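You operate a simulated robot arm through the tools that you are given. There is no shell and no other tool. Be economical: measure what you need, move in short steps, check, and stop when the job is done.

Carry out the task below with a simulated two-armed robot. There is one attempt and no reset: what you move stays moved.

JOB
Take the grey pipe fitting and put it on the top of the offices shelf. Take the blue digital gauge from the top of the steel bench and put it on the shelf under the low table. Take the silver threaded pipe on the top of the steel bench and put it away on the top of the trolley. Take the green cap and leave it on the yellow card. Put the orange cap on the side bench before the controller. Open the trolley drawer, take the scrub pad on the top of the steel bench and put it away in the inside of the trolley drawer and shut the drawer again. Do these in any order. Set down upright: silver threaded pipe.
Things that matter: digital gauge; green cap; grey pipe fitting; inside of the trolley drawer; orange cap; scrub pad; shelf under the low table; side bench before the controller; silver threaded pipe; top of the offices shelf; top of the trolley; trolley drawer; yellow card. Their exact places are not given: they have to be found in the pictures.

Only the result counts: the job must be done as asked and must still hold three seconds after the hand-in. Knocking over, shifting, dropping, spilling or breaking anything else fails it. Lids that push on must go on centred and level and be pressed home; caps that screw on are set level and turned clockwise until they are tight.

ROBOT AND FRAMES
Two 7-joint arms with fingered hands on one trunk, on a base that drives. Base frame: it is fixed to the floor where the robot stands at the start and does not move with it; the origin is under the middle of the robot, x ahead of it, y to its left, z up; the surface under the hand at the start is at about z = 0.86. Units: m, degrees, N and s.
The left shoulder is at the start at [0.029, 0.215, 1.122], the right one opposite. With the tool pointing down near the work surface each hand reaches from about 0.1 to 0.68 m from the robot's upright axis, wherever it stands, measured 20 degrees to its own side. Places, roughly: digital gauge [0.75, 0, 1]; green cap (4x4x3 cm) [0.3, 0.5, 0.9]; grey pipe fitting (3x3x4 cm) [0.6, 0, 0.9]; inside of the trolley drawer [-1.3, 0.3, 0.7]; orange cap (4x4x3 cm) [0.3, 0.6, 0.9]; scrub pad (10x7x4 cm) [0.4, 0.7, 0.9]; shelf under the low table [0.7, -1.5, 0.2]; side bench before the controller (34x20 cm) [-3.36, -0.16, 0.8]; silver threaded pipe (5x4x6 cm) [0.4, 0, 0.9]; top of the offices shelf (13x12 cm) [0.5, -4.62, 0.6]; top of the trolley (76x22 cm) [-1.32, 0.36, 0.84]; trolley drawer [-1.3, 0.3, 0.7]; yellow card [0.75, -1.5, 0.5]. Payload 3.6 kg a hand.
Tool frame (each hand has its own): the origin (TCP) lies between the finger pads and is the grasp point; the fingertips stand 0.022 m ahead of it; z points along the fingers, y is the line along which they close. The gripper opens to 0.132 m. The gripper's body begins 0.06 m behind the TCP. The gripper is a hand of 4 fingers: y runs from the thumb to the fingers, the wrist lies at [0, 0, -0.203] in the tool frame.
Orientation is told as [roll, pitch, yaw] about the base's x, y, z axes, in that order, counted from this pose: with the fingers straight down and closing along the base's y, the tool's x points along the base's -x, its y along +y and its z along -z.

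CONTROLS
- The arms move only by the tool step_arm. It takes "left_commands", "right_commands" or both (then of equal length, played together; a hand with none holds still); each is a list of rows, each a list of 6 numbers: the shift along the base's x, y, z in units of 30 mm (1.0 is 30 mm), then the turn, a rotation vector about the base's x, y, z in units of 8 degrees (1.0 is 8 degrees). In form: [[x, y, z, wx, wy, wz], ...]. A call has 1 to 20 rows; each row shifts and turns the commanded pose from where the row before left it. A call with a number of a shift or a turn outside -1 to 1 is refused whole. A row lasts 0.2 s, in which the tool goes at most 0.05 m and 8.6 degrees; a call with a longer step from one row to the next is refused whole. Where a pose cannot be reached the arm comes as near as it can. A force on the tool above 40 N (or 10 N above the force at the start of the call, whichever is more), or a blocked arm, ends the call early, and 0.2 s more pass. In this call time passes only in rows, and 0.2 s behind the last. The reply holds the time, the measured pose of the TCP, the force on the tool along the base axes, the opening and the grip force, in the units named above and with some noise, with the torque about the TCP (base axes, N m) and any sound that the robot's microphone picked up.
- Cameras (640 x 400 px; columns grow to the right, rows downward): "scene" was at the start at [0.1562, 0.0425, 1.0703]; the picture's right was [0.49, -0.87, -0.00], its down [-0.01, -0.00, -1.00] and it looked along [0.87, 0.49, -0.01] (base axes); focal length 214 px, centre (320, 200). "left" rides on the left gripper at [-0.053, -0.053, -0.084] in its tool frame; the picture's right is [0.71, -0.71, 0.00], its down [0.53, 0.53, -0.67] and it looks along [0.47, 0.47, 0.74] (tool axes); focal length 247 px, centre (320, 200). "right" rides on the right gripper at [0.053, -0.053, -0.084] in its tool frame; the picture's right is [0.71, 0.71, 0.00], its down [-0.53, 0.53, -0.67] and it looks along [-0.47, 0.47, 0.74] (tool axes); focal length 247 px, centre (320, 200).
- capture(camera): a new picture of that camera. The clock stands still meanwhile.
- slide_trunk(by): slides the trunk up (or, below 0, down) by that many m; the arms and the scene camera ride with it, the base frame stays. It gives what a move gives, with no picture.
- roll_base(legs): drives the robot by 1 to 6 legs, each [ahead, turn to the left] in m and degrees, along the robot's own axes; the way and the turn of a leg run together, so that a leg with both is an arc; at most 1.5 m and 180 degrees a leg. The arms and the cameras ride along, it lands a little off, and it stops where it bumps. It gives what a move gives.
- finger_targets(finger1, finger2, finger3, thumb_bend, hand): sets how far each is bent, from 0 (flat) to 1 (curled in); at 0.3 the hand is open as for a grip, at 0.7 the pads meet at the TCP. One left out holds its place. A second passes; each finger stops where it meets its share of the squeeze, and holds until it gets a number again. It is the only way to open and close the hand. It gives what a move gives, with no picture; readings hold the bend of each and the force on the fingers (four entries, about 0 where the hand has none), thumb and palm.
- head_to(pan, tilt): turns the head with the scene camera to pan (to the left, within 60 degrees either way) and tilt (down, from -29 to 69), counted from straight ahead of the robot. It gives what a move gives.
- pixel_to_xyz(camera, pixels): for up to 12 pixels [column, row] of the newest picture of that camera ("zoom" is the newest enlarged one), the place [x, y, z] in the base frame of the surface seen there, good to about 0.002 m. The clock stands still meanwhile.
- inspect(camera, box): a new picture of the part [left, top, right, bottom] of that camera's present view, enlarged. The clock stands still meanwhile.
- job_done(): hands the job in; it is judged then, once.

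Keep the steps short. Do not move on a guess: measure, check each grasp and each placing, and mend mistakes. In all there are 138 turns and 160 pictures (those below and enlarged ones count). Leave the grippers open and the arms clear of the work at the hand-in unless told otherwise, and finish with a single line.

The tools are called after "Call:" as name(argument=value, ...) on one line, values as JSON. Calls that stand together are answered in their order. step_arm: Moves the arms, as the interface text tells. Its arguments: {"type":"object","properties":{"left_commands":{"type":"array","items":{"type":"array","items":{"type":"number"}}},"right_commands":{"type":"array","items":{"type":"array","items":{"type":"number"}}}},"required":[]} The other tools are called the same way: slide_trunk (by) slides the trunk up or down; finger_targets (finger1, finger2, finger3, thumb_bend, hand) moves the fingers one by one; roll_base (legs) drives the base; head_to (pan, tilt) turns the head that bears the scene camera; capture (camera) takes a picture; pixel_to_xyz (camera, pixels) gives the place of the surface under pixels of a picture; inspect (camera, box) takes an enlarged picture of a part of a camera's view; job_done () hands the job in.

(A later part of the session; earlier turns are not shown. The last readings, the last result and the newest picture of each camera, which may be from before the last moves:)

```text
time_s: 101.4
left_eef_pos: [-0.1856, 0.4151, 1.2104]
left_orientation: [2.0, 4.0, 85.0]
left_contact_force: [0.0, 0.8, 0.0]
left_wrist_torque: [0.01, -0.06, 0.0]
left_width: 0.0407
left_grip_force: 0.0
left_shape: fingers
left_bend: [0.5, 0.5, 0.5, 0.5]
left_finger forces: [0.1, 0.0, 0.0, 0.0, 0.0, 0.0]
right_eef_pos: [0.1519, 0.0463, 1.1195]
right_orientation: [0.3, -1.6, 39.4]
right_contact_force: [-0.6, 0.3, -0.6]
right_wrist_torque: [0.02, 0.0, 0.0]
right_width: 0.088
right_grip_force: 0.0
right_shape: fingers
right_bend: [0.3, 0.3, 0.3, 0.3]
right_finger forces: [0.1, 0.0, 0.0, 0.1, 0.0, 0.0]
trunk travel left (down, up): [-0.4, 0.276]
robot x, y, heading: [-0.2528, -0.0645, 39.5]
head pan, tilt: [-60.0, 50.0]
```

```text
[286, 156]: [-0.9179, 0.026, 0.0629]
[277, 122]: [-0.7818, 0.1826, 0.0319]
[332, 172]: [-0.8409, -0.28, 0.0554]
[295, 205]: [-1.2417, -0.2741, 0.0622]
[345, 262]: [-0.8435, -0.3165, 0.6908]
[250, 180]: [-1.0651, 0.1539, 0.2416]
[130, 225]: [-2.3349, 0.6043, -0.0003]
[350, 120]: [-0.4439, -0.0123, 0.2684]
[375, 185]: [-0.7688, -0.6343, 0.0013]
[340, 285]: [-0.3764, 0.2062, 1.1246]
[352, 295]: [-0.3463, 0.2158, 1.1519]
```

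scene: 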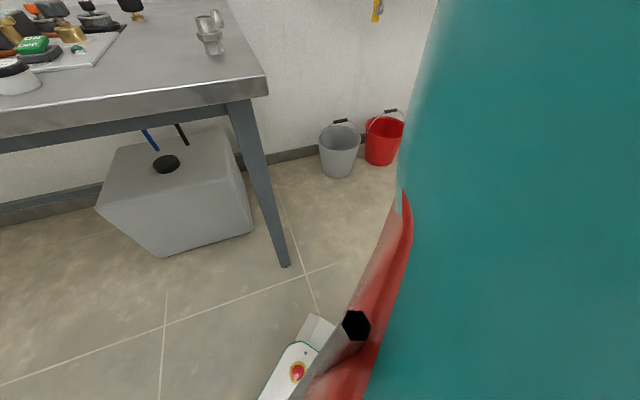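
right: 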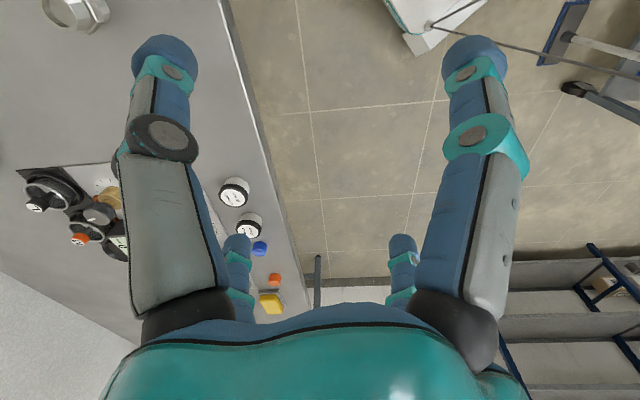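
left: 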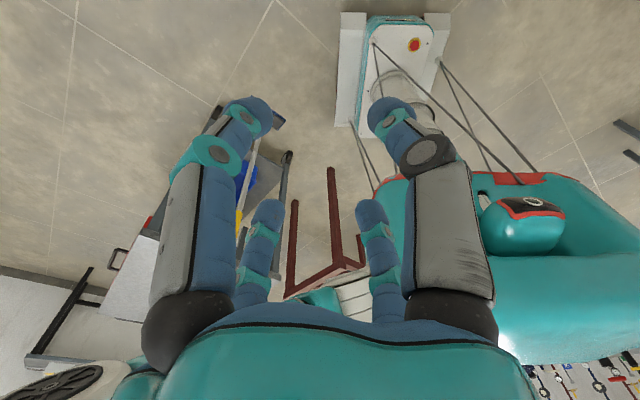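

The blocks look like an artefact of big turns rather than contact. I'll turn in legs of ≤30°.

Call:
roll_base(legs=[[0, -20], [0, -19.5]])

Call:
head_to(pan=20, tilt=40)

Call:
capture(camera="scene")

```text
time_s: 104.0
left_eef_pos: [0.105, 0.2644, 1.2106]
left_orientation: [2.0, 4.1, 45.8]
left_contact_force: [-0.4, 0.2, -0.5]
left_wrist_torque: [-0.02, 0.01, 0.0]
left_width: 0.0408
left_grip_force: 0.1
left_shape: fingers
left_bend: [0.5, 0.5, 0.5, 0.5]
left_finger forces: [0.0, 0.1, 0.1, 0.0, 0.0, 0.0]
right_eef_pos: [0.1324, -0.2321, 1.1183]
right_orientation: [0.3, -1.3, 0.5]
right_contact_force: [0.5, 0.7, -0.2]
right_wrist_torque: [0.03, 0.0, 0.03]
right_width: 0.0882
right_grip_force: 0.0
right_shape: fingers
right_bend: [0.3, 0.3, 0.3, 0.3]
right_finger forces: [0.0, 0.0, 0.1, 0.0, 0.0, 0.0]
trunk travel left (down, up): [-0.4, 0.276]
robot x, y, heading: [-0.2511, -0.03, 0.7]
head pan, tilt: [-60.0, 50.0]
```

```text
time_s: 105.5
left_eef_pos: [0.102, 0.2649, 1.2104]
left_orientation: [2.0, 4.0, 46.0]
left_contact_force: [0.4, 0.6, 1.0]
left_wrist_torque: [-0.02, 0.03, -0.01]
left_width: 0.041
left_grip_force: 0.1
left_shape: fingers
left_bend: [0.5, 0.5, 0.5, 0.5]
left_finger forces: [0.0, 0.0, 0.0, 0.0, 0.0, 0.0]
right_eef_pos: [0.131, -0.2325, 1.1202]
right_orientation: [0.3, -1.5, 0.5]
right_contact_force: [0.4, 0.7, 0.1]
right_wrist_torque: [-0.01, -0.01, 0.0]
right_width: 0.0879
right_grip_force: 0.0
right_shape: fingers
right_bend: [0.3, 0.3, 0.3, 0.3]
right_finger forces: [0.0, 0.0, 0.0, 0.1, 0.1, 0.0]
trunk travel left (down, up): [-0.4, 0.276]
robot x, y, heading: [-0.2489, -0.0345, 0.7]
head pan, tilt: [20.0, 40.0]
```

```text
114 pictures are left
```

scene: 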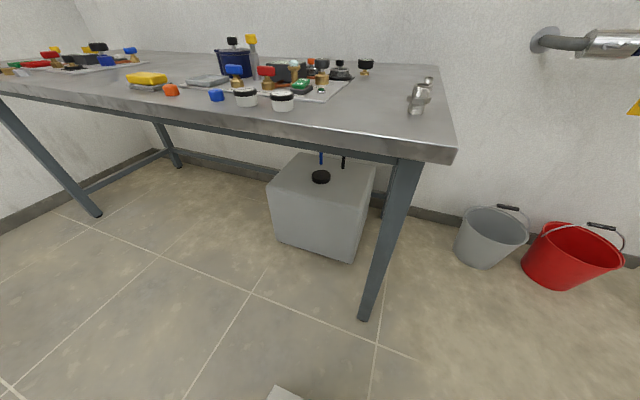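

Turning fine now. I go to about (0, 0.2), from which both the pad and the fittings are reachable.

Call:
roll_base(legs=[[0, 20], [0, 20], [0.34, 0], [0, -20], [0, -20.7]])

Call:
head_to(pan=15, tilt=40)

Call:
capture(camera="scene")

```text
time_s: 112.1
left_eef_pos: [0.3428, 0.4806, 1.2116]
left_orientation: [2.1, 3.9, 46.5]
left_contact_force: [-1.2, 0.8, 0.3]
left_wrist_torque: [0.03, 0.0, 0.03]
left_width: 0.041
left_grip_force: 0.0
left_shape: fingers
left_bend: [0.5, 0.5, 0.5, 0.5]
left_finger forces: [0.0, 0.0, 0.0, 0.1, 0.1, 0.0]
right_eef_pos: [0.3775, -0.0164, 1.1196]
right_orientation: [0.3, -1.5, 1.1]
right_contact_force: [0.0, -0.3, -0.4]
right_wrist_torque: [-0.01, -0.01, 0.0]
right_width: 0.088
right_grip_force: 0.0
right_shape: fingers
right_bend: [0.3, 0.3, 0.3, 0.3]
right_finger forces: [0.0, 0.0, 0.0, 0.0, 0.0, 0.0]
trunk travel left (down, up): [-0.4, 0.276]
robot x, y, heading: [-0.0057, 0.1966, 1.4]
head pan, tilt: [20.0, 40.0]
```

```text
time_s: 112.7
left_eef_pos: [0.3418, 0.4814, 1.2104]
left_orientation: [1.9, 4.0, 46.7]
left_contact_force: [-0.2, 0.0, -0.8]
left_wrist_torque: [-0.02, 0.0, -0.02]
left_width: 0.0408
left_grip_force: 0.0
left_shape: fingers
left_bend: [0.5, 0.5, 0.5, 0.5]
left_finger forces: [0.0, 0.0, 0.1, 0.0, 0.1, 0.0]
right_eef_pos: [0.3764, -0.0156, 1.1199]
right_orientation: [0.4, -1.4, 1.0]
right_contact_force: [-0.1, 0.6, 0.3]
right_wrist_torque: [0.0, 0.02, 0.01]
right_width: 0.0879
right_grip_force: 0.1
right_shape: fingers
right_bend: [0.3, 0.3, 0.3, 0.3]
right_finger forces: [0.0, 0.1, 0.0, 0.1, 0.0, 0.0]
trunk travel left (down, up): [-0.4, 0.276]
robot x, y, heading: [-0.0049, 0.1909, 1.2]
head pan, tilt: [15.0, 40.0]
```

```text
113 pictures are left
```

scene: 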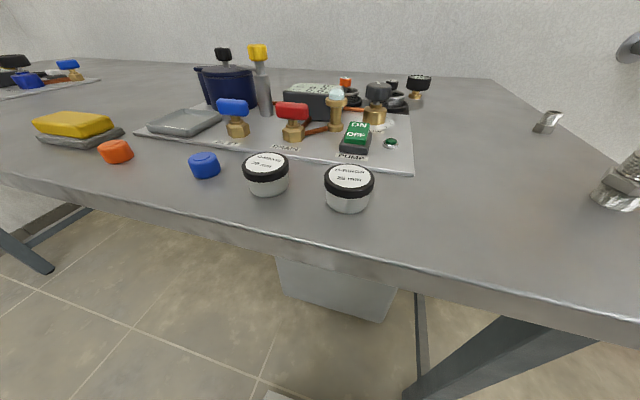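

Left hovers over the pad, right over the silver pipe, levelling both.

Call:
step_arm(left_commands=[[0.1, 0.77, -0.7, -0.03, -0.06, -0.73], [0.1, 0.77, -0.7, -0.03, -0.06, -0.73], [0.1, 0.77, -0.7, -0.03, -0.06, -0.73], [0.1, 0.77, -0.7, -0.03, -0.06, -0.73], [0.1, 0.77, -0.7, -0.03, -0.06, -0.73], [0.1, 0.77, -0.7, -0.03, -0.06, -0.73], [0.1, 0.77, -0.7, -0.03, -0.06, -0.73], [0.1, 0.77, -0.7, -0.03, -0.06, -0.73]], right_commands=[[0.14, -0.05, -0.4, -0.006, 0.02, 0], [0.14, -0.05, -0.4, -0.006, 0.02, 0], [0.14, -0.05, -0.4, -0.006, 0.02, 0], [0.14, -0.05, -0.4, -0.006, 0.02, 0], [0.14, -0.05, -0.4, -0.006, 0.02, 0], [0.14, -0.05, -0.4, -0.006, 0.02, 0], [0.14, -0.05, -0.4, -0.006, 0.02, 0], [0.14, -0.05, -0.4, -0.006, 0.02, 0]])

Call:
finger_targets(hand="left", finger1=0.3, finger2=0.3, finger3=0.3, thumb_bend=0.3)

Call:
capture(camera="left")

Call:
capture(camera="right")

```text
time_s: 114.5
left_eef_pos: [0.3656, 0.6647, 1.0441]
left_orientation: [-1.2, 1.3, -0.5]
left_contact_force: [0.2, -0.3, -0.7]
left_wrist_torque: [-0.02, 0.02, 0.01]
left_width: 0.0409
left_grip_force: 0.1
left_shape: fingers
left_bend: [0.5, 0.5, 0.5, 0.5]
left_finger forces: [0.0, 0.0, 0.0, 0.1, 0.0, 0.0]
right_eef_pos: [0.409, -0.0275, 1.0232]
right_orientation: [0.0, -0.2, 1.1]
right_contact_force: [0.1, 0.9, -0.5]
right_wrist_torque: [-0.02, -0.02, -0.01]
right_width: 0.0878
right_grip_force: 0.0
right_shape: fingers
right_bend: [0.3, 0.3, 0.3, 0.3]
right_finger forces: [0.0, 0.1, 0.1, 0.0, 0.1, 0.0]
trunk travel left (down, up): [-0.4, 0.276]
robot x, y, heading: [-0.0092, 0.1923, 1.0]
head pan, tilt: [15.0, 40.0]
```

```text
time_s: 115.5
left_eef_pos: [0.3643, 0.6641, 1.0428]
left_orientation: [-1.2, 1.4, -0.3]
left_contact_force: [0.4, 0.6, -0.3]
left_wrist_torque: [-0.02, 0.02, -0.02]
left_width: 0.0874
left_grip_force: 0.1
left_shape: fingers
left_bend: [0.3, 0.3, 0.3, 0.3]
left_finger forces: [0.0, 0.0, 0.0, 0.1, 0.1, 0.1]
right_eef_pos: [0.4097, -0.0282, 1.0234]
right_orientation: [-0.1, -0.2, 1.1]
right_contact_force: [-0.1, -0.1, -0.2]
right_wrist_torque: [-0.01, -0.02, -0.02]
right_width: 0.0878
right_grip_force: 0.0
right_shape: fingers
right_bend: [0.3, 0.3, 0.3, 0.3]
right_finger forces: [0.0, 0.0, 0.1, 0.0, 0.1, 0.0]
trunk travel left (down, up): [-0.4, 0.276]
robot x, y, heading: [-0.0067, 0.1933, 1.2]
head pan, tilt: [15.0, 40.0]
```

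```text
112 pictures are left
```

left: 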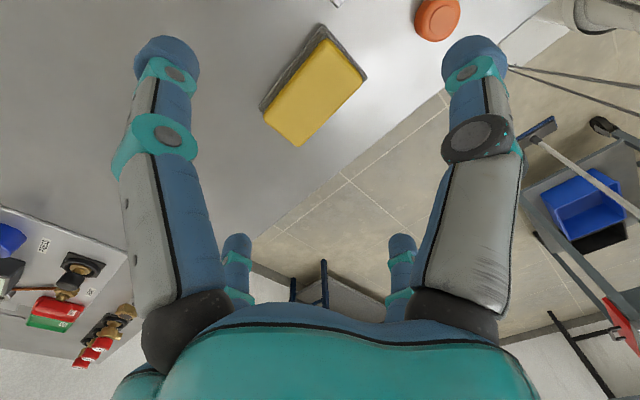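

```text
111 pictures are left
```

right: 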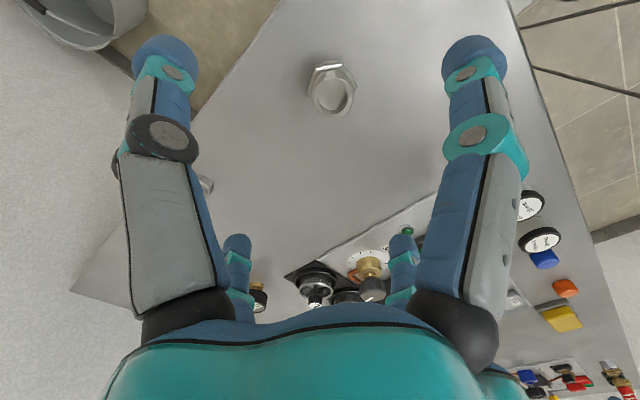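

Call:
pixel_to_xyz(camera="left", pixels=[[317, 92], [325, 50], [365, 88], [299, 144], [265, 106], [437, 15], [320, 30], [300, 60]])

Call:
pixel_to_xyz(camera="right", pixels=[[333, 95], [314, 95], [351, 95], [333, 76], [333, 114], [318, 70]])

```text
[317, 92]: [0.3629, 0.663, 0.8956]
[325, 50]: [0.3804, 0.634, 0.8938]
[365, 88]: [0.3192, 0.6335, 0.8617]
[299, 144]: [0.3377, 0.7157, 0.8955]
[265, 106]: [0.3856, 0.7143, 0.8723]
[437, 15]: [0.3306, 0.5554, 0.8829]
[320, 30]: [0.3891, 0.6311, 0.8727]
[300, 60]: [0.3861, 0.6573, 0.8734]
```

```text
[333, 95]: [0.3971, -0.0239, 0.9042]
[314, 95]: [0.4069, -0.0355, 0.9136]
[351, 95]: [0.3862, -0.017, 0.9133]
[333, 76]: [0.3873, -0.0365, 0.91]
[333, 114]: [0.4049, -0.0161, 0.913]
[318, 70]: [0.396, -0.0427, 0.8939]
```

Pad centre (0.362, 0.668), long side along y. Pipe centre (0.396, -0.026), top 0.913. Descending on both.

Call:
step_arm(left_commands=[[-0.03, 0.07, -0.86, 0.08, -0.08, 0], [-0.03, 0.07, -0.86, 0.07, -0.09, 0], [0, 0, -0.86, 0, 0, 0], [0, 0, -0.86, 0, 0, 0], [0, 0, -0.86, 0, 0, 0], [0, 0, -0.86, 0, 0, 0]], right_commands=[[-0.2, 0.03, -0.7, 0, 0, 0], [-0.2, 0.03, -0.7, 0, 0, 0], [-0.06, 0, -0.72, 0, 0, 0], [0, 0, -0.72, 0, 0, 0], [0, 0, -0.72, 0, 0, 0], [0, 0, -0.72, 0, 0, 0]])

Call:
capture(camera="left")

Call:
capture(camera="right")

```text
time_s: 116.9
left_eef_pos: [0.3638, 0.6709, 0.888]
left_orientation: [0.0, -0.1, -0.2]
left_contact_force: [1.1, -0.2, 0.0]
left_wrist_torque: [0.0, 0.03, 0.03]
left_width: 0.0872
left_grip_force: 0.0
left_shape: fingers
left_bend: [0.3, 0.3, 0.3, 0.3]
left_finger forces: [0.0, 0.0, 0.0, 0.0, 0.0, 0.1]
right_eef_pos: [0.3982, -0.0241, 0.8954]
right_orientation: [-0.1, -0.1, 1.3]
right_contact_force: [0.7, 0.1, 0.5]
right_wrist_torque: [-0.04, 0.01, 0.0]
right_width: 0.0877
right_grip_force: 0.0
right_shape: fingers
right_bend: [0.3, 0.3, 0.3, 0.3]
right_finger forces: [0.0, 0.0, 0.0, 0.0, 0.1, 0.1]
trunk travel left (down, up): [-0.4, 0.276]
robot x, y, heading: [-0.0077, 0.1934, 1.4]
head pan, tilt: [15.0, 40.0]
```

```text
110 pictures are left
```

left: 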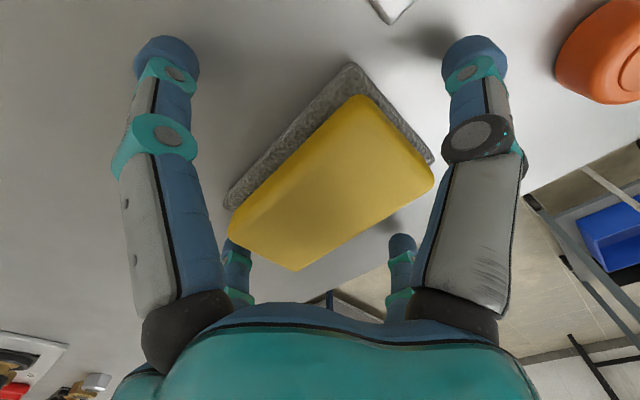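

```text
109 pictures are left
```

right: 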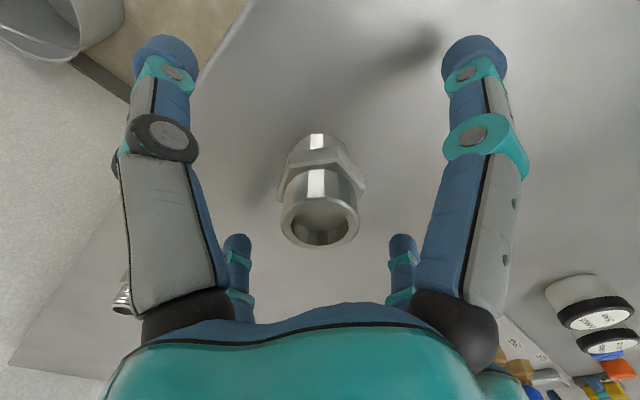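

Both well centred; closing.

Call:
finger_targets(hand="left", finger1=0.7, finger2=0.7, finger3=0.7, thumb_bend=0.7)

Call:
finger_targets(hand="right", finger1=0.7, finger2=0.7, finger3=0.7, thumb_bend=0.7)

Call:
step_arm(left_commands=[[0, 0, 1, 0, 0, 0], [0, 0, 1, 0, 0, 0], [0, 0, 1, 0, 0, 0], [0, 0, 1, 0, 0, 0], [0, 0, 1, 0, 0, 0]], right_commands=[[0, 0, 1, 0, 0, 0], [0, 0, 1, 0, 0, 0], [0, 0, 1, 0, 0, 0], [0, 0, 1, 0, 0, 0], [0, 0, 1, 0, 0, 0]])

Call:
capture(camera="left")

Call:
capture(camera="right")

```text
time_s: 117.9
left_eef_pos: [0.3638, 0.6712, 0.8884]
left_orientation: [0.0, 0.0, -0.3]
left_contact_force: [-0.1, 1.0, 9.7]
left_wrist_torque: [-0.06, 0.33, 0.04]
left_width: 0.0433
left_grip_force: 24.2
left_shape: fingers
left_bend: [0.55, 0.39, 0.5, 0.46]
left_finger forces: [8.2, 11.5, 15.0, 0.0, 13.8, 0.0]
right_eef_pos: [0.3974, -0.025, 0.8955]
right_orientation: [0.1, -0.2, 1.2]
right_contact_force: [0.1, 0.9, -0.9]
right_wrist_torque: [-0.01, 0.01, 0.01]
right_width: 0.0876
right_grip_force: 0.1
right_shape: fingers
right_bend: [0.3, 0.3, 0.3, 0.3]
right_finger forces: [0.1, 0.1, 0.0, 0.0, 0.0, 0.1]
trunk travel left (down, up): [-0.4, 0.276]
robot x, y, heading: [-0.0078, 0.1941, 1.3]
head pan, tilt: [15.0, 40.0]
```

```text
time_s: 118.9
left_eef_pos: [0.3639, 0.6721, 0.8889]
left_orientation: [-0.1, 0.0, -0.3]
left_contact_force: [-0.5, 1.3, 11.5]
left_wrist_torque: [-0.01, 0.43, -0.02]
left_width: 0.0433
left_grip_force: 25.8
left_shape: fingers
left_bend: [0.55, 0.39, 0.5, 0.46]
left_finger forces: [8.8, 11.5, 17.1, 0.0, 13.8, 0.2]
right_eef_pos: [0.3979, -0.0255, 0.8955]
right_orientation: [0.0, -0.1, 1.3]
right_contact_force: [0.2, 0.8, 0.1]
right_wrist_torque: [0.02, -0.03, -0.01]
right_width: 0.0146
right_grip_force: 14.6
right_shape: fingers
right_bend: [0.61, 0.6, 0.6, 0.63]
right_finger forces: [6.0, 7.1, 7.1, 0.0, 9.1, 0.0]
trunk travel left (down, up): [-0.4, 0.276]
robot x, y, heading: [-0.0123, 0.1922, 1.3]
head pan, tilt: [15.0, 40.0]
```

```text
time_s: 120.1
left_eef_pos: [0.3636, 0.6707, 1.0383]
left_orientation: [-0.1, 0.0, -0.3]
left_contact_force: [-0.7, 0.1, -1.3]
left_wrist_torque: [-0.02, -0.01, -0.02]
left_width: 0.0431
left_grip_force: 20.8
left_shape: fingers
left_bend: [0.55, 0.39, 0.5, 0.46]
left_finger forces: [8.0, 11.5, 7.7, 0.0, 13.8, 0.1]
right_eef_pos: [0.3986, -0.0223, 1.0451]
right_orientation: [-0.1, -0.1, 1.2]
right_contact_force: [0.9, -0.6, -0.4]
right_wrist_torque: [0.0, 0.0, 0.0]
right_width: 0.0143
right_grip_force: 14.3
right_shape: fingers
right_bend: [0.61, 0.6, 0.6, 0.63]
right_finger forces: [5.8, 7.3, 7.1, 0.1, 9.0, 0.0]
trunk travel left (down, up): [-0.4, 0.276]
robot x, y, heading: [-0.0077, 0.193, 1.3]
head pan, tilt: [15.0, 40.0]
```

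```text
108 pictures are left
```

left: 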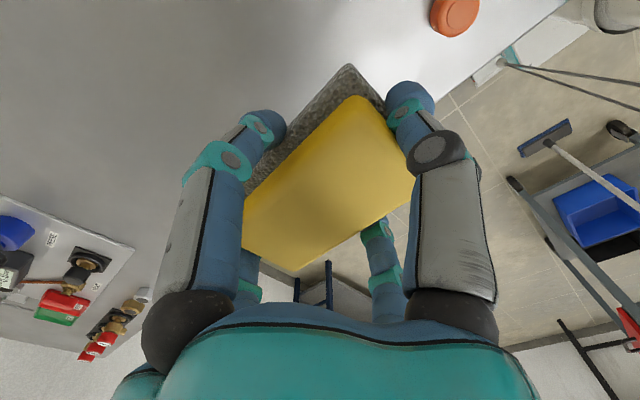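

```text
107 pictures are left
```

right: 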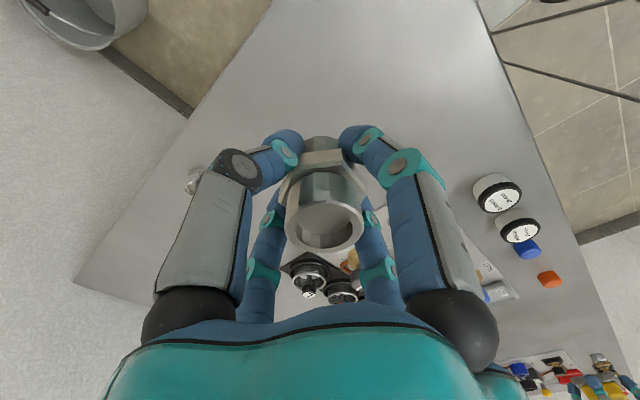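

Both are held. I retract the arms, back up, and turn left in small legs to see the trolley.

Call:
step_arm(left_commands=[[0, -0.3, 0.9, 0, 0, 0], [-0.4, -0.9, 0.7, 0, 0, 0], [-0.4, -0.9, 0.6, 0, 0, 0], [-0.4, -0.9, 0.5, 0, 0, 0], [-0.3, -0.9, 0.5, 0, 0, 0], [-0.3, -0.9, 0.5, 0, 0, 0]], right_commands=[[0, 0, 0.9, 0, 0, 0], [-0.3, 0, 0.7, 0, 0, 0], [-0.3, 0, 0.6, 0, 0, 0], [-0.3, 0, 0.6, 0, 0, 0], [-0.3, 0, 0.5, 0, 0, 0], [-0.3, 0, 0.5, 0, 0, 0]])

Call:
roll_base(legs=[[-0.3, 0], [0, 30], [0, 30], [0, 30], [0, 30]])

Call:
head_to(pan=50, tilt=25)

Call:
capture(camera="scene")

```text
time_s: 121.5
left_eef_pos: [0.3134, 0.5261, 1.1498]
left_orientation: [-0.1, -0.1, -0.2]
left_contact_force: [0.0, -0.9, -0.2]
left_wrist_torque: [0.0, -0.04, 0.0]
left_width: 0.0429
left_grip_force: 20.6
left_shape: fingers
left_bend: [0.55, 0.39, 0.5, 0.46]
left_finger forces: [8.1, 11.3, 7.7, 0.0, 13.6, 0.0]
right_eef_pos: [0.3495, -0.0252, 1.1587]
right_orientation: [0.0, -0.2, 1.2]
right_contact_force: [0.0, -0.1, -1.8]
right_wrist_torque: [0.01, 0.02, 0.01]
right_width: 0.0143
right_grip_force: 14.6
right_shape: fingers
right_bend: [0.61, 0.6, 0.6, 0.63]
right_finger forces: [5.9, 7.2, 7.1, 0.0, 9.0, 0.1]
trunk travel left (down, up): [-0.4, 0.276]
robot x, y, heading: [-0.0081, 0.1919, 1.5]
head pan, tilt: [15.0, 40.0]
```

```text
time_s: 126.2
left_eef_pos: [-0.3506, 0.6479, 1.1483]
left_orientation: [-0.1, -0.1, 49.4]
left_contact_force: [0.2, -0.3, -1.8]
left_wrist_torque: [-0.03, -0.01, 0.0]
left_width: 0.0429
left_grip_force: 20.7
left_shape: fingers
left_bend: [0.55, 0.39, 0.51, 0.46]
left_finger forces: [8.2, 11.1, 7.6, 0.1, 13.9, 0.0]
right_eef_pos: [0.0923, 0.3166, 1.1607]
right_orientation: [-0.2, -0.2, 50.8]
right_contact_force: [-0.3, 0.4, -1.9]
right_wrist_torque: [0.0, 0.0, 0.02]
right_width: 0.0137
right_grip_force: 14.5
right_shape: fingers
right_bend: [0.61, 0.61, 0.61, 0.63]
right_finger forces: [6.0, 7.4, 7.2, 0.1, 9.5, 0.1]
trunk travel left (down, up): [-0.4, 0.276]
robot x, y, heading: [-0.2791, 0.1613, 52.2]
head pan, tilt: [15.0, 40.0]
stopped in leg 3: the robot was blocked; the commanded pose is now the measured one
```

```text
time_s: 127.2
left_eef_pos: [-0.3488, 0.646, 1.1505]
left_orientation: [-0.1, -0.1, 49.1]
left_contact_force: [-1.0, 0.2, -0.6]
left_wrist_torque: [0.02, -0.03, -0.03]
left_width: 0.0428
left_grip_force: 20.8
left_shape: fingers
left_bend: [0.55, 0.39, 0.51, 0.46]
left_finger forces: [8.3, 11.1, 7.7, 0.0, 13.8, 0.0]
right_eef_pos: [0.0946, 0.3154, 1.1602]
right_orientation: [-0.1, -0.3, 50.8]
right_contact_force: [0.5, 0.7, -1.2]
right_wrist_torque: [0.0, -0.02, -0.02]
right_width: 0.0138
right_grip_force: 15.1
right_shape: fingers
right_bend: [0.61, 0.61, 0.61, 0.63]
right_finger forces: [6.0, 7.2, 7.2, 0.0, 9.5, 0.0]
trunk travel left (down, up): [-0.4, 0.276]
robot x, y, heading: [-0.2806, 0.1643, 52.1]
head pan, tilt: [50.0, 25.0]
```

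```text
106 pictures are left
```

scene: 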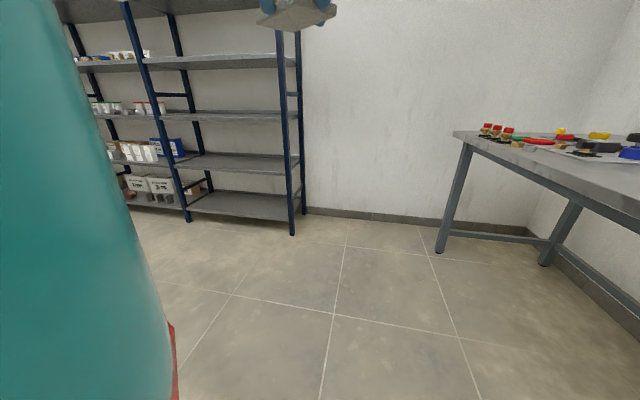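

I'll try smaller turns per call.

Call:
roll_base(legs=[[0, 30]])

Call:
roll_base(legs=[[0, 30]])

Call:
head_to(pan=55, tilt=25)

Call:
capture(camera="scene")

```text
time_s: 129.0
left_eef_pos: [-0.5721, 0.558, 1.1495]
left_orientation: [0.0, -0.1, 77.8]
left_contact_force: [0.0, 1.3, -0.5]
left_wrist_torque: [-0.05, -0.03, 0.03]
left_width: 0.0428
left_grip_force: 20.0
left_shape: fingers
left_bend: [0.55, 0.39, 0.51, 0.46]
left_finger forces: [8.4, 11.2, 7.7, 0.1, 13.6, 0.0]
right_eef_pos: [-0.0247, 0.4791, 1.1594]
right_orientation: [-0.2, -0.2, 79.3]
right_contact_force: [-0.5, 0.5, -0.4]
right_wrist_torque: [-0.04, -0.04, 0.01]
right_width: 0.0139
right_grip_force: 15.0
right_shape: fingers
right_bend: [0.61, 0.61, 0.61, 0.63]
right_finger forces: [5.9, 7.3, 7.0, 0.1, 9.2, 0.1]
trunk travel left (down, up): [-0.4, 0.276]
robot x, y, heading: [-0.2563, 0.1626, 80.2]
head pan, tilt: [50.0, 25.0]
```

```text
time_s: 130.9
left_eef_pos: [-0.7256, 0.3452, 1.1495]
left_orientation: [0.0, -0.1, 107.8]
left_contact_force: [-0.9, -0.3, -1.1]
left_wrist_torque: [0.01, -0.01, 0.0]
left_width: 0.043
left_grip_force: 20.2
left_shape: fingers
left_bend: [0.55, 0.39, 0.51, 0.46]
left_finger forces: [8.3, 11.2, 7.5, 0.0, 13.3, 0.0]
right_eef_pos: [-0.2125, 0.5504, 1.1609]
right_orientation: [-0.1, -0.2, 109.2]
right_contact_force: [0.0, -0.2, -1.4]
right_wrist_torque: [-0.03, -0.03, -0.02]
right_width: 0.0137
right_grip_force: 14.9
right_shape: fingers
right_bend: [0.61, 0.61, 0.61, 0.63]
right_finger forces: [5.9, 7.6, 7.0, 0.1, 9.3, 0.0]
trunk travel left (down, up): [-0.4, 0.276]
robot x, y, heading: [-0.2353, 0.1661, 110.4]
head pan, tilt: [50.0, 25.0]
```

```text
time_s: 131.6
left_eef_pos: [-0.7261, 0.3448, 1.1494]
left_orientation: [-0.1, -0.1, 107.7]
left_contact_force: [-1.0, -0.5, -0.2]
left_wrist_torque: [-0.01, 0.02, 0.04]
left_width: 0.0427
left_grip_force: 20.0
left_shape: fingers
left_bend: [0.55, 0.39, 0.51, 0.46]
left_finger forces: [8.3, 11.3, 7.6, 0.1, 13.5, 0.0]
right_eef_pos: [-0.2119, 0.5493, 1.1605]
right_orientation: [-0.1, -0.1, 109.1]
right_contact_force: [-1.0, -0.3, -1.6]
right_wrist_torque: [-0.01, 0.0, 0.01]
right_width: 0.0136
right_grip_force: 15.3
right_shape: fingers
right_bend: [0.61, 0.61, 0.61, 0.63]
right_finger forces: [5.9, 7.8, 7.2, 0.0, 9.4, 0.1]
trunk travel left (down, up): [-0.4, 0.276]
robot x, y, heading: [-0.2344, 0.1635, 110.1]
head pan, tilt: [55.0, 25.0]
```

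```text
105 pictures are left
```

scene: 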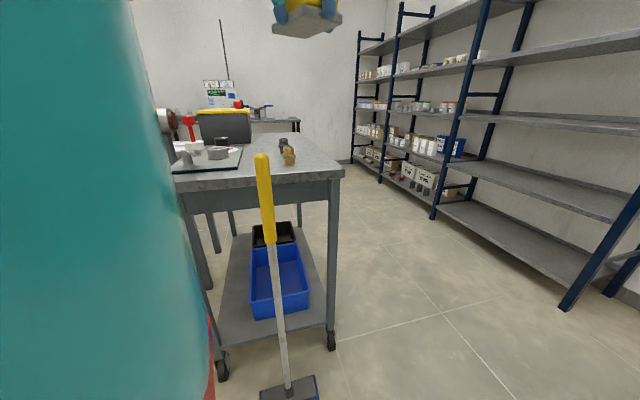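

Small turns work. I measure the trolley and broom.

Call:
pixel_to_xyz(camera="scene", pixels=[[340, 170], [300, 136], [310, 165], [288, 160], [262, 165], [280, 255], [330, 340], [225, 190], [215, 150], [284, 146], [255, 145], [290, 385]])

Call:
inspect(camera="scene", box=[150, 80, 380, 260])

```text
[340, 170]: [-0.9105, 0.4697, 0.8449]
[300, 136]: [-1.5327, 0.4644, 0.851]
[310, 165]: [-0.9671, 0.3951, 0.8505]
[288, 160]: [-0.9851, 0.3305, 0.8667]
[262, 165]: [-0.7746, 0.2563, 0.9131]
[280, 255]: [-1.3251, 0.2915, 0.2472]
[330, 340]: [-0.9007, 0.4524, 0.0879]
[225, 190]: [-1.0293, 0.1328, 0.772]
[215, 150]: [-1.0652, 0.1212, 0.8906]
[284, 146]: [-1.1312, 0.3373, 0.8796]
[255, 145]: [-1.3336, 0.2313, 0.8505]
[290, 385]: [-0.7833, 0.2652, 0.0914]
```

```text
2.22 times, centred on (265, 170) of scene
```

zoom: 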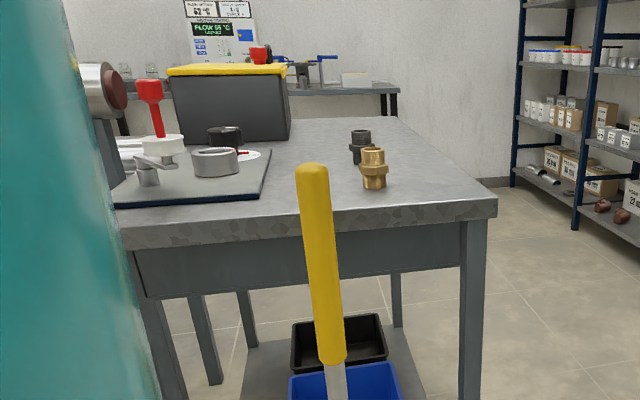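

Call:
pixel_to_xyz(camera="scene", pixels=[[565, 305], [435, 215], [380, 180], [480, 150], [400, 120], [560, 120]])

Call:
roll_base(legs=[[0, 15]])

```text
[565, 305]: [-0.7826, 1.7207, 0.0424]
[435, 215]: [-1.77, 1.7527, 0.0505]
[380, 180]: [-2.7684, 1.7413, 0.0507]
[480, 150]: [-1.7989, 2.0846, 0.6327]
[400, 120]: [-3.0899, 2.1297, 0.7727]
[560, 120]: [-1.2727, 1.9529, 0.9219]
```

```text
time_s: 132.9
left_eef_pos: [-0.7535, 0.2092, 1.151]
left_orientation: [0.1, 0.0, 122.8]
left_contact_force: [0.0, -0.2, -0.8]
left_wrist_torque: [0.05, 0.03, 0.0]
left_width: 0.0428
left_grip_force: 19.9
left_shape: fingers
left_bend: [0.55, 0.39, 0.51, 0.47]
left_finger forces: [8.3, 11.3, 7.5, 0.1, 13.3, 0.0]
right_eef_pos: [-0.3132, 0.5404, 1.1609]
right_orientation: [-0.1, -0.2, 124.4]
right_contact_force: [0.2, 0.4, -1.4]
right_wrist_torque: [-0.02, 0.01, 0.0]
right_width: 0.0137
right_grip_force: 14.7
right_shape: fingers
right_bend: [0.61, 0.61, 0.61, 0.63]
right_finger forces: [5.8, 7.8, 7.0, 0.0, 9.4, 0.0]
trunk travel left (down, up): [-0.4, 0.276]
robot x, y, heading: [-0.2246, 0.1743, 125.4]
head pan, tilt: [55.0, 25.0]
```

I measure how far the elbows stick out, with a look at the right arm.

Call:
head_to(pan=-60, tilt=20)

Call:
capture(camera="scene")

Call:
pixel_to_xyz(camera="scene", pixels=[[600, 300], [560, 390], [520, 390], [620, 200], [480, 390], [630, 390]])

```text
time_s: 134.8
left_eef_pos: [-0.7559, 0.2077, 1.1512]
left_orientation: [0.0, -0.1, 122.8]
left_contact_force: [-0.1, 0.4, -1.2]
left_wrist_torque: [0.01, 0.03, -0.01]
left_width: 0.0429
left_grip_force: 19.7
left_shape: fingers
left_bend: [0.55, 0.39, 0.51, 0.47]
left_finger forces: [8.4, 11.3, 7.6, 0.1, 13.4, 0.0]
right_eef_pos: [-0.3136, 0.5405, 1.1616]
right_orientation: [-0.1, -0.3, 124.4]
right_contact_force: [1.1, -0.3, -1.6]
right_wrist_torque: [0.02, 0.04, 0.02]
right_width: 0.0135
right_grip_force: 15.0
right_shape: fingers
right_bend: [0.61, 0.61, 0.61, 0.63]
right_finger forces: [5.9, 7.8, 7.1, 0.1, 9.2, 0.0]
trunk travel left (down, up): [-0.4, 0.276]
robot x, y, heading: [-0.2239, 0.1728, 125.3]
head pan, tilt: [-60.0, 20.0]
```

```text
103 pictures are left
```

scene: 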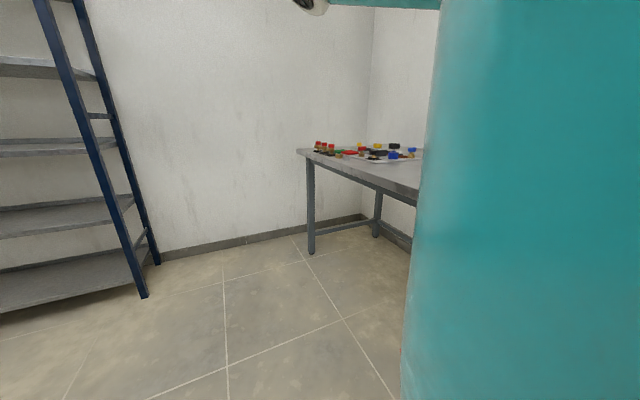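

```text
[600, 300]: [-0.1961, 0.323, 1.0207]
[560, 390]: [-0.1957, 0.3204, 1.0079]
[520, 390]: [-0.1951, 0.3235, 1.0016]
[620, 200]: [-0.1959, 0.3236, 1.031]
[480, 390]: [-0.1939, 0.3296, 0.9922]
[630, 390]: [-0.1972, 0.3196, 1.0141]
```

Arms ride above 1 m, so they clear the broom and tables. I drive around the north side of the trolley.

Call:
roll_base(legs=[[0, -22], [0.95, 0]])

Call:
roll_base(legs=[[0, 30]])

Call:
roll_base(legs=[[0, 30]])

Call:
roll_base(legs=[[0, 15]])

Call:
head_to(pan=20, tilt=25)

Call:
capture(camera="scene")

```text
time_s: 141.2
left_eef_pos: [-0.9216, 1.3674, 1.1516]
left_orientation: [0.0, -0.1, 100.7]
left_contact_force: [-0.2, 0.3, -1.3]
left_wrist_torque: [0.0, -0.02, -0.02]
left_width: 0.0427
left_grip_force: 20.2
left_shape: fingers
left_bend: [0.55, 0.39, 0.51, 0.47]
left_finger forces: [8.2, 11.3, 7.5, 0.1, 13.1, 0.0]
right_eef_pos: [-0.3865, 1.5078, 1.1615]
right_orientation: [-0.1, -0.3, 102.1]
right_contact_force: [-0.5, 0.6, -0.1]
right_wrist_torque: [0.0, 0.0, 0.02]
right_width: 0.0136
right_grip_force: 15.2
right_shape: fingers
right_bend: [0.62, 0.61, 0.61, 0.63]
right_finger forces: [5.8, 7.8, 7.0, 0.1, 9.1, 0.0]
trunk travel left (down, up): [-0.4, 0.276]
robot x, y, heading: [-0.4445, 1.1307, 103.2]
head pan, tilt: [-60.0, 20.0]
```

```text
time_s: 143.1
left_eef_pos: [-0.9756, 1.096, 1.1513]
left_orientation: [0.0, -0.1, 130.9]
left_contact_force: [-0.7, -0.3, -1.3]
left_wrist_torque: [0.01, 0.01, 0.0]
left_width: 0.0427
left_grip_force: 20.2
left_shape: fingers
left_bend: [0.55, 0.39, 0.51, 0.47]
left_finger forces: [8.2, 11.5, 7.4, 0.1, 13.0, 0.1]
right_eef_pos: [-0.5835, 1.4877, 1.1618]
right_orientation: [-0.1, -0.2, 132.2]
right_contact_force: [0.1, -0.6, -0.6]
right_wrist_torque: [-0.02, 0.0, -0.01]
right_width: 0.0133
right_grip_force: 15.0
right_shape: fingers
right_bend: [0.62, 0.61, 0.61, 0.63]
right_finger forces: [5.9, 7.8, 6.9, 0.0, 9.0, 0.1]
trunk travel left (down, up): [-0.4, 0.276]
robot x, y, heading: [-0.4276, 1.149, 133.5]
head pan, tilt: [-60.0, 20.0]
```

```text
time_s: 145.0
left_eef_pos: [-0.8826, 0.8347, 1.1512]
left_orientation: [0.0, -0.1, 160.4]
left_contact_force: [-1.4, 1.1, -0.1]
left_wrist_torque: [0.02, 0.0, -0.01]
left_width: 0.0424
left_grip_force: 19.6
left_shape: fingers
left_bend: [0.55, 0.39, 0.51, 0.47]
left_finger forces: [8.3, 11.2, 7.3, 0.0, 12.8, 0.1]
right_eef_pos: [-0.7335, 1.3678, 1.1626]
right_orientation: [0.0, -0.2, 161.9]
right_contact_force: [-0.8, -0.3, -0.6]
right_wrist_torque: [-0.04, -0.01, 0.04]
right_width: 0.0129
right_grip_force: 14.9
right_shape: fingers
right_bend: [0.62, 0.61, 0.61, 0.63]
right_finger forces: [5.8, 8.0, 7.0, 0.1, 9.3, 0.0]
trunk travel left (down, up): [-0.4, 0.276]
robot x, y, heading: [-0.4254, 1.1705, 162.7]
head pan, tilt: [-60.0, 20.0]
```

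```text
time_s: 146.3
left_eef_pos: [-0.7791, 0.7254, 1.1523]
left_orientation: [-0.1, -0.2, 175.7]
left_contact_force: [-0.9, 0.5, -1.4]
left_wrist_torque: [0.01, 0.02, -0.02]
left_width: 0.0424
left_grip_force: 19.0
left_shape: fingers
left_bend: [0.55, 0.39, 0.51, 0.47]
left_finger forces: [8.1, 11.4, 7.4, 0.0, 12.9, 0.1]
right_eef_pos: [-0.7749, 1.2791, 1.1633]
right_orientation: [0.0, -0.3, 177.0]
right_contact_force: [0.4, 1.2, -0.8]
right_wrist_torque: [0.01, -0.02, 0.01]
right_width: 0.0129
right_grip_force: 14.9
right_shape: fingers
right_bend: [0.62, 0.61, 0.61, 0.63]
right_finger forces: [5.9, 8.0, 7.2, 0.0, 9.4, 0.0]
trunk travel left (down, up): [-0.4, 0.276]
robot x, y, heading: [-0.4283, 1.183, 178.3]
head pan, tilt: [-60.0, 20.0]
```

```text
time_s: 147.8
left_eef_pos: [-0.7787, 0.7272, 1.1517]
left_orientation: [0.0, -0.2, 175.6]
left_contact_force: [0.5, -0.6, -1.2]
left_wrist_torque: [-0.01, 0.01, 0.02]
left_width: 0.0423
left_grip_force: 19.7
left_shape: fingers
left_bend: [0.55, 0.39, 0.51, 0.47]
left_finger forces: [8.2, 11.4, 7.4, 0.0, 12.9, 0.0]
right_eef_pos: [-0.7746, 1.2792, 1.1637]
right_orientation: [0.0, -0.2, 177.1]
right_contact_force: [-0.9, -1.1, -0.7]
right_wrist_torque: [0.0, 0.0, -0.03]
right_width: 0.0128
right_grip_force: 15.2
right_shape: fingers
right_bend: [0.62, 0.61, 0.61, 0.63]
right_finger forces: [6.0, 8.0, 7.2, 0.1, 9.4, 0.0]
trunk travel left (down, up): [-0.4, 0.276]
robot x, y, heading: [-0.4311, 1.1834, 178.4]
head pan, tilt: [20.0, 25.0]
```

```text
102 pictures are left
```

scene: 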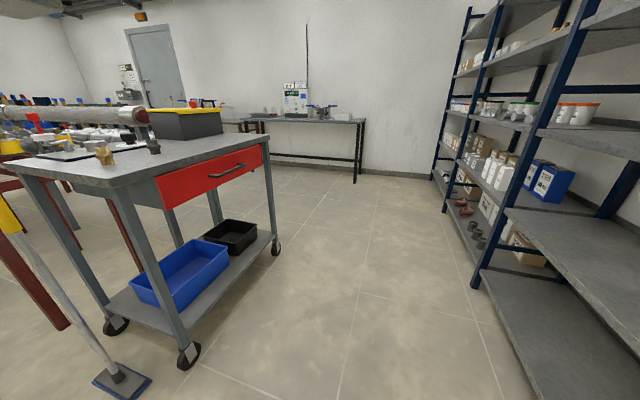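

The red drawer with its bar handle is on this side. I drive alongside and turn to face it.

Call:
roll_base(legs=[[0, 5], [0.9, 0]])

Call:
roll_base(legs=[[0, 30]])

Call:
roll_base(legs=[[0, 30]])

Call:
roll_base(legs=[[0, 27]])

Call:
head_to(pan=0, tilt=40)

Call:
capture(camera="scene")

```text
time_s: 153.3
left_eef_pos: [-1.7005, 0.6631, 1.1527]
left_orientation: [-0.1, 0.0, 179.2]
left_contact_force: [0.7, 0.1, -0.9]
left_wrist_torque: [-0.01, 0.05, 0.0]
left_width: 0.0422
left_grip_force: 19.5
left_shape: fingers
left_bend: [0.55, 0.39, 0.51, 0.47]
left_finger forces: [8.1, 11.4, 7.3, 0.1, 12.8, 0.1]
right_eef_pos: [-1.7319, 1.2152, 1.1633]
right_orientation: [0.0, -0.2, -179.3]
right_contact_force: [1.2, -0.3, -0.2]
right_wrist_torque: [0.01, 0.03, -0.02]
right_width: 0.0131
right_grip_force: 15.3
right_shape: fingers
right_bend: [0.62, 0.61, 0.61, 0.63]
right_finger forces: [5.8, 8.0, 7.0, 0.1, 9.3, 0.0]
trunk travel left (down, up): [-0.4, 0.276]
robot x, y, heading: [-1.3781, 1.1433, -177.9]
head pan, tilt: [20.0, 25.0]
```

```text
time_s: 155.2
left_eef_pos: [-1.4124, 0.5673, 1.1535]
left_orientation: [-0.1, -0.1, -150.4]
left_contact_force: [-0.9, 0.6, -0.2]
left_wrist_torque: [-0.01, 0.03, -0.02]
left_width: 0.0422
left_grip_force: 19.8
left_shape: fingers
left_bend: [0.55, 0.39, 0.51, 0.47]
left_finger forces: [8.1, 11.4, 7.4, 0.0, 12.7, 0.1]
right_eef_pos: [-1.7185, 1.0277, 1.1632]
right_orientation: [-0.1, -0.2, -149.1]
right_contact_force: [0.1, -0.2, -0.7]
right_wrist_torque: [0.03, 0.01, 0.03]
right_width: 0.0125
right_grip_force: 15.0
right_shape: fingers
right_bend: [0.62, 0.61, 0.61, 0.63]
right_finger forces: [5.7, 8.0, 6.9, 0.0, 9.2, 0.0]
trunk travel left (down, up): [-0.4, 0.276]
robot x, y, heading: [-1.3915, 1.1695, -147.5]
head pan, tilt: [20.0, 25.0]
```

```text
time_s: 157.2
left_eef_pos: [-1.1031, 0.638, 1.1535]
left_orientation: [-0.1, 0.1, -119.5]
left_contact_force: [0.0, -0.1, -1.0]
left_wrist_torque: [0.02, -0.03, -0.02]
left_width: 0.042
left_grip_force: 19.6
left_shape: fingers
left_bend: [0.55, 0.39, 0.51, 0.47]
left_finger forces: [8.1, 11.2, 7.3, 0.1, 12.5, 0.0]
right_eef_pos: [-1.6029, 0.8748, 1.1647]
right_orientation: [-0.1, -0.2, -118.1]
right_contact_force: [0.3, -0.3, -1.8]
right_wrist_torque: [-0.02, -0.02, 0.02]
right_width: 0.0129
right_grip_force: 15.3
right_shape: fingers
right_bend: [0.62, 0.61, 0.61, 0.63]
right_finger forces: [5.6, 8.0, 7.0, 0.0, 9.4, 0.0]
trunk travel left (down, up): [-0.4, 0.276]
robot x, y, heading: [-1.4105, 1.1705, -116.7]
head pan, tilt: [20.0, 25.0]
```

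```text
time_s: 159.0
left_eef_pos: [-0.8911, 0.8409, 1.154]
left_orientation: [-0.1, 0.0, -91.7]
left_contact_force: [-0.2, 0.9, -0.8]
left_wrist_torque: [-0.05, -0.01, -0.01]
left_width: 0.0421
left_grip_force: 19.7
left_shape: fingers
left_bend: [0.55, 0.39, 0.51, 0.47]
left_finger forces: [8.1, 11.4, 7.3, 0.0, 12.4, 0.0]
right_eef_pos: [-1.4439, 0.8197, 1.1656]
right_orientation: [-0.1, -0.2, -90.4]
right_contact_force: [0.9, -0.3, -1.3]
right_wrist_torque: [0.05, 0.01, -0.01]
right_width: 0.0124
right_grip_force: 15.2
right_shape: fingers
right_bend: [0.62, 0.61, 0.61, 0.63]
right_finger forces: [5.7, 8.0, 7.1, 0.0, 9.5, 0.0]
trunk travel left (down, up): [-0.4, 0.276]
robot x, y, heading: [-1.4322, 1.1723, -89.4]
head pan, tilt: [20.0, 25.0]
```

```text
time_s: 159.8
left_eef_pos: [-0.8916, 0.8404, 1.1545]
left_orientation: [-0.1, 0.0, -91.9]
left_contact_force: [0.0, 0.2, -0.5]
left_wrist_torque: [-0.03, 0.01, 0.01]
left_width: 0.0419
left_grip_force: 19.2
left_shape: fingers
left_bend: [0.55, 0.39, 0.51, 0.47]
left_finger forces: [8.1, 11.4, 7.3, 0.1, 12.7, 0.0]
right_eef_pos: [-1.4442, 0.8192, 1.1661]
right_orientation: [0.1, -0.2, -90.5]
right_contact_force: [1.3, -0.3, -1.1]
right_wrist_torque: [-0.02, -0.03, 0.02]
right_width: 0.0124
right_grip_force: 15.5
right_shape: fingers
right_bend: [0.62, 0.61, 0.61, 0.63]
right_finger forces: [5.9, 8.1, 7.4, 0.0, 9.4, 0.0]
trunk travel left (down, up): [-0.4, 0.276]
robot x, y, heading: [-1.4317, 1.1702, -89.4]
head pan, tilt: [0.0, 40.0]
```

```text
101 pictures are left
```

scene: 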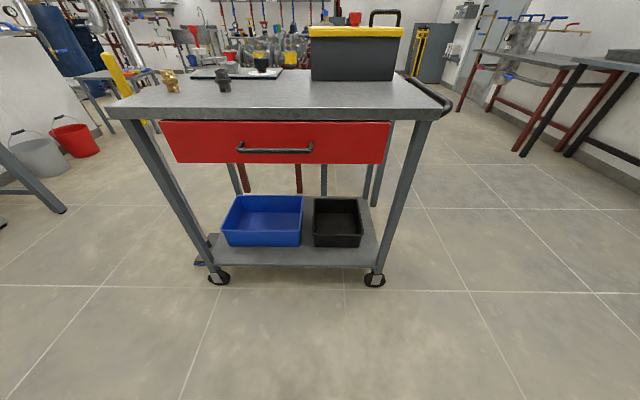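

Measuring handle, drawer front, and free top area.

Call:
pixel_to_xyz(camera="scene", pixels=[[275, 151], [240, 147], [311, 147], [165, 125], [390, 125], [275, 130], [108, 112], [440, 108], [290, 95], [350, 90], [385, 160], [265, 68]])

Call:
inspect(camera="scene", box=[100, 50, 460, 180])

```text
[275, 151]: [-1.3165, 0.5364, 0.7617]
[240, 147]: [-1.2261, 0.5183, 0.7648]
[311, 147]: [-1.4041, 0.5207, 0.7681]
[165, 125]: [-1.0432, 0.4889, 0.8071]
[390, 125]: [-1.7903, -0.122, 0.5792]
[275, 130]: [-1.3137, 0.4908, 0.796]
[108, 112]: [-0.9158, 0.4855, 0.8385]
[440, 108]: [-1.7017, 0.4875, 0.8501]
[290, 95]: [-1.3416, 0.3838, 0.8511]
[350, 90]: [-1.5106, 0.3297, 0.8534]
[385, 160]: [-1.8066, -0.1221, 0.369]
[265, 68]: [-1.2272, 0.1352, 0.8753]
```

```text
1.78 times, centred on (280, 115) of scene
```

zoom: 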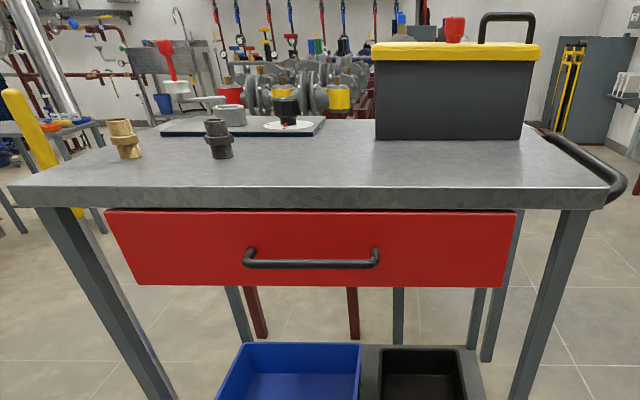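

The handle bar runs x -1.405…-1.225 at y 0.536, z 0.762. First the pipe goes on the top at about (-1.38, 0.40). I drive ahead 0.2.

Call:
roll_base(legs=[[0.2, 0]])

Call:
capture(camera="right")

```text
time_s: 161.4
left_eef_pos: [-0.8886, 0.6352, 1.1529]
left_orientation: [-0.1, 0.1, -91.8]
left_contact_force: [-0.6, -0.1, -0.1]
left_wrist_torque: [0.02, 0.0, 0.0]
left_width: 0.0419
left_grip_force: 19.7
left_shape: fingers
left_bend: [0.55, 0.39, 0.51, 0.47]
left_finger forces: [8.0, 11.4, 7.3, 0.0, 12.7, 0.0]
right_eef_pos: [-1.44, 0.6138, 1.1644]
right_orientation: [-0.1, -0.2, -90.5]
right_contact_force: [0.1, -0.5, -1.1]
right_wrist_torque: [-0.02, -0.01, -0.02]
right_width: 0.0126
right_grip_force: 14.9
right_shape: fingers
right_bend: [0.62, 0.61, 0.61, 0.63]
right_finger forces: [5.7, 8.1, 7.4, 0.1, 9.4, 0.1]
trunk travel left (down, up): [-0.4, 0.276]
robot x, y, heading: [-1.4304, 0.9695, -89.1]
head pan, tilt: [0.0, 40.0]
```

```text
99 pictures are left
```

right: 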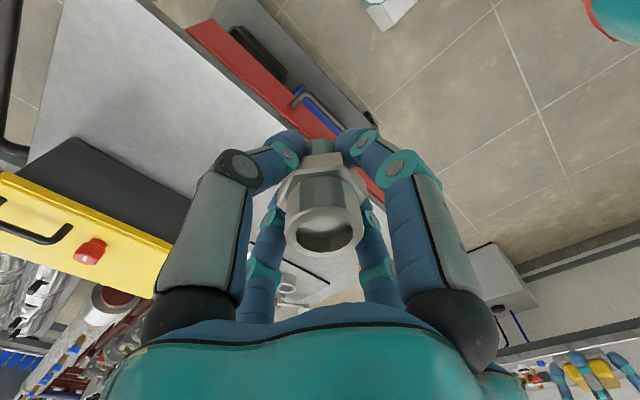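

Call:
step_arm(right_commands=[[0.3, -0.87, 0, 0, 0, 0], [0.3, -0.87, -0.2, 0, 0, 0], [0.3, -0.87, -0.4, 0, 0, 0], [0.3, -0.87, -0.6, 0, 0, 0], [0.3, -0.87, -0.9, 0, 0, 0], [0.2, -0.87, -0.9, 0, 0, 0], [0.1, -0.87, -0.9, 0, 0, 0], [0.03, -0.87, -0.9, 0, 0, 0], [0, 0, -0.9, 0, 0, 0], [0, 0, -0.9, 0, 0, 0], [0, 0, -0.9, 0, 0, 0], [0, 0, -0.6, 0, 0, 0]])

Call:
capture(camera="scene")

Call:
capture(camera="right")

```text
time_s: 164.0
left_eef_pos: [-0.8885, 0.6362, 1.1545]
left_orientation: [0.1, 0.0, -91.8]
left_contact_force: [0.1, 0.1, -1.6]
left_wrist_torque: [-0.01, 0.0, 0.02]
left_width: 0.042
left_grip_force: 19.6
left_shape: fingers
left_bend: [0.55, 0.39, 0.51, 0.47]
left_finger forces: [8.1, 11.3, 7.3, 0.0, 12.8, 0.1]
right_eef_pos: [-1.3864, 0.4039, 0.922]
right_orientation: [0.0, -0.3, -90.4]
right_contact_force: [0.9, -0.3, -0.7]
right_wrist_torque: [-0.04, -0.01, 0.01]
right_width: 0.0121
right_grip_force: 14.4
right_shape: fingers
right_bend: [0.62, 0.61, 0.61, 0.64]
right_finger forces: [5.6, 7.9, 7.2, 0.0, 9.1, 0.0]
trunk travel left (down, up): [-0.4, 0.276]
robot x, y, heading: [-1.4317, 0.9651, -89.2]
head pan, tilt: [0.0, 40.0]
```

```text
98 pictures are left
```

scene: 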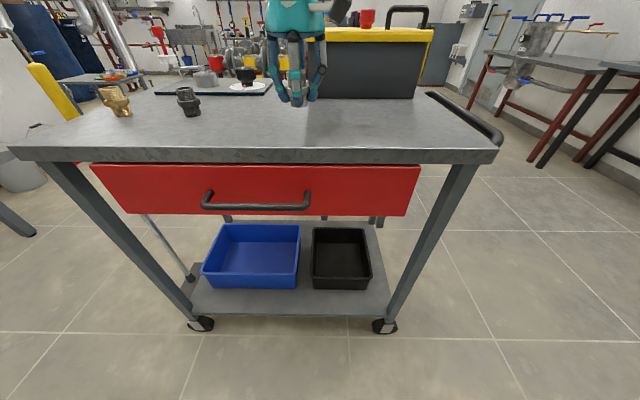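

```text
97 pictures are left
```

right: 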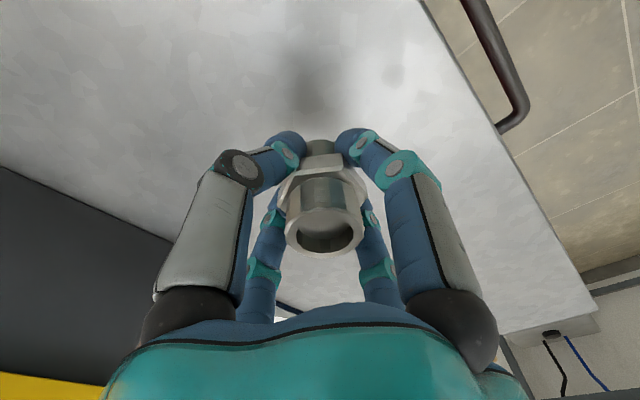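

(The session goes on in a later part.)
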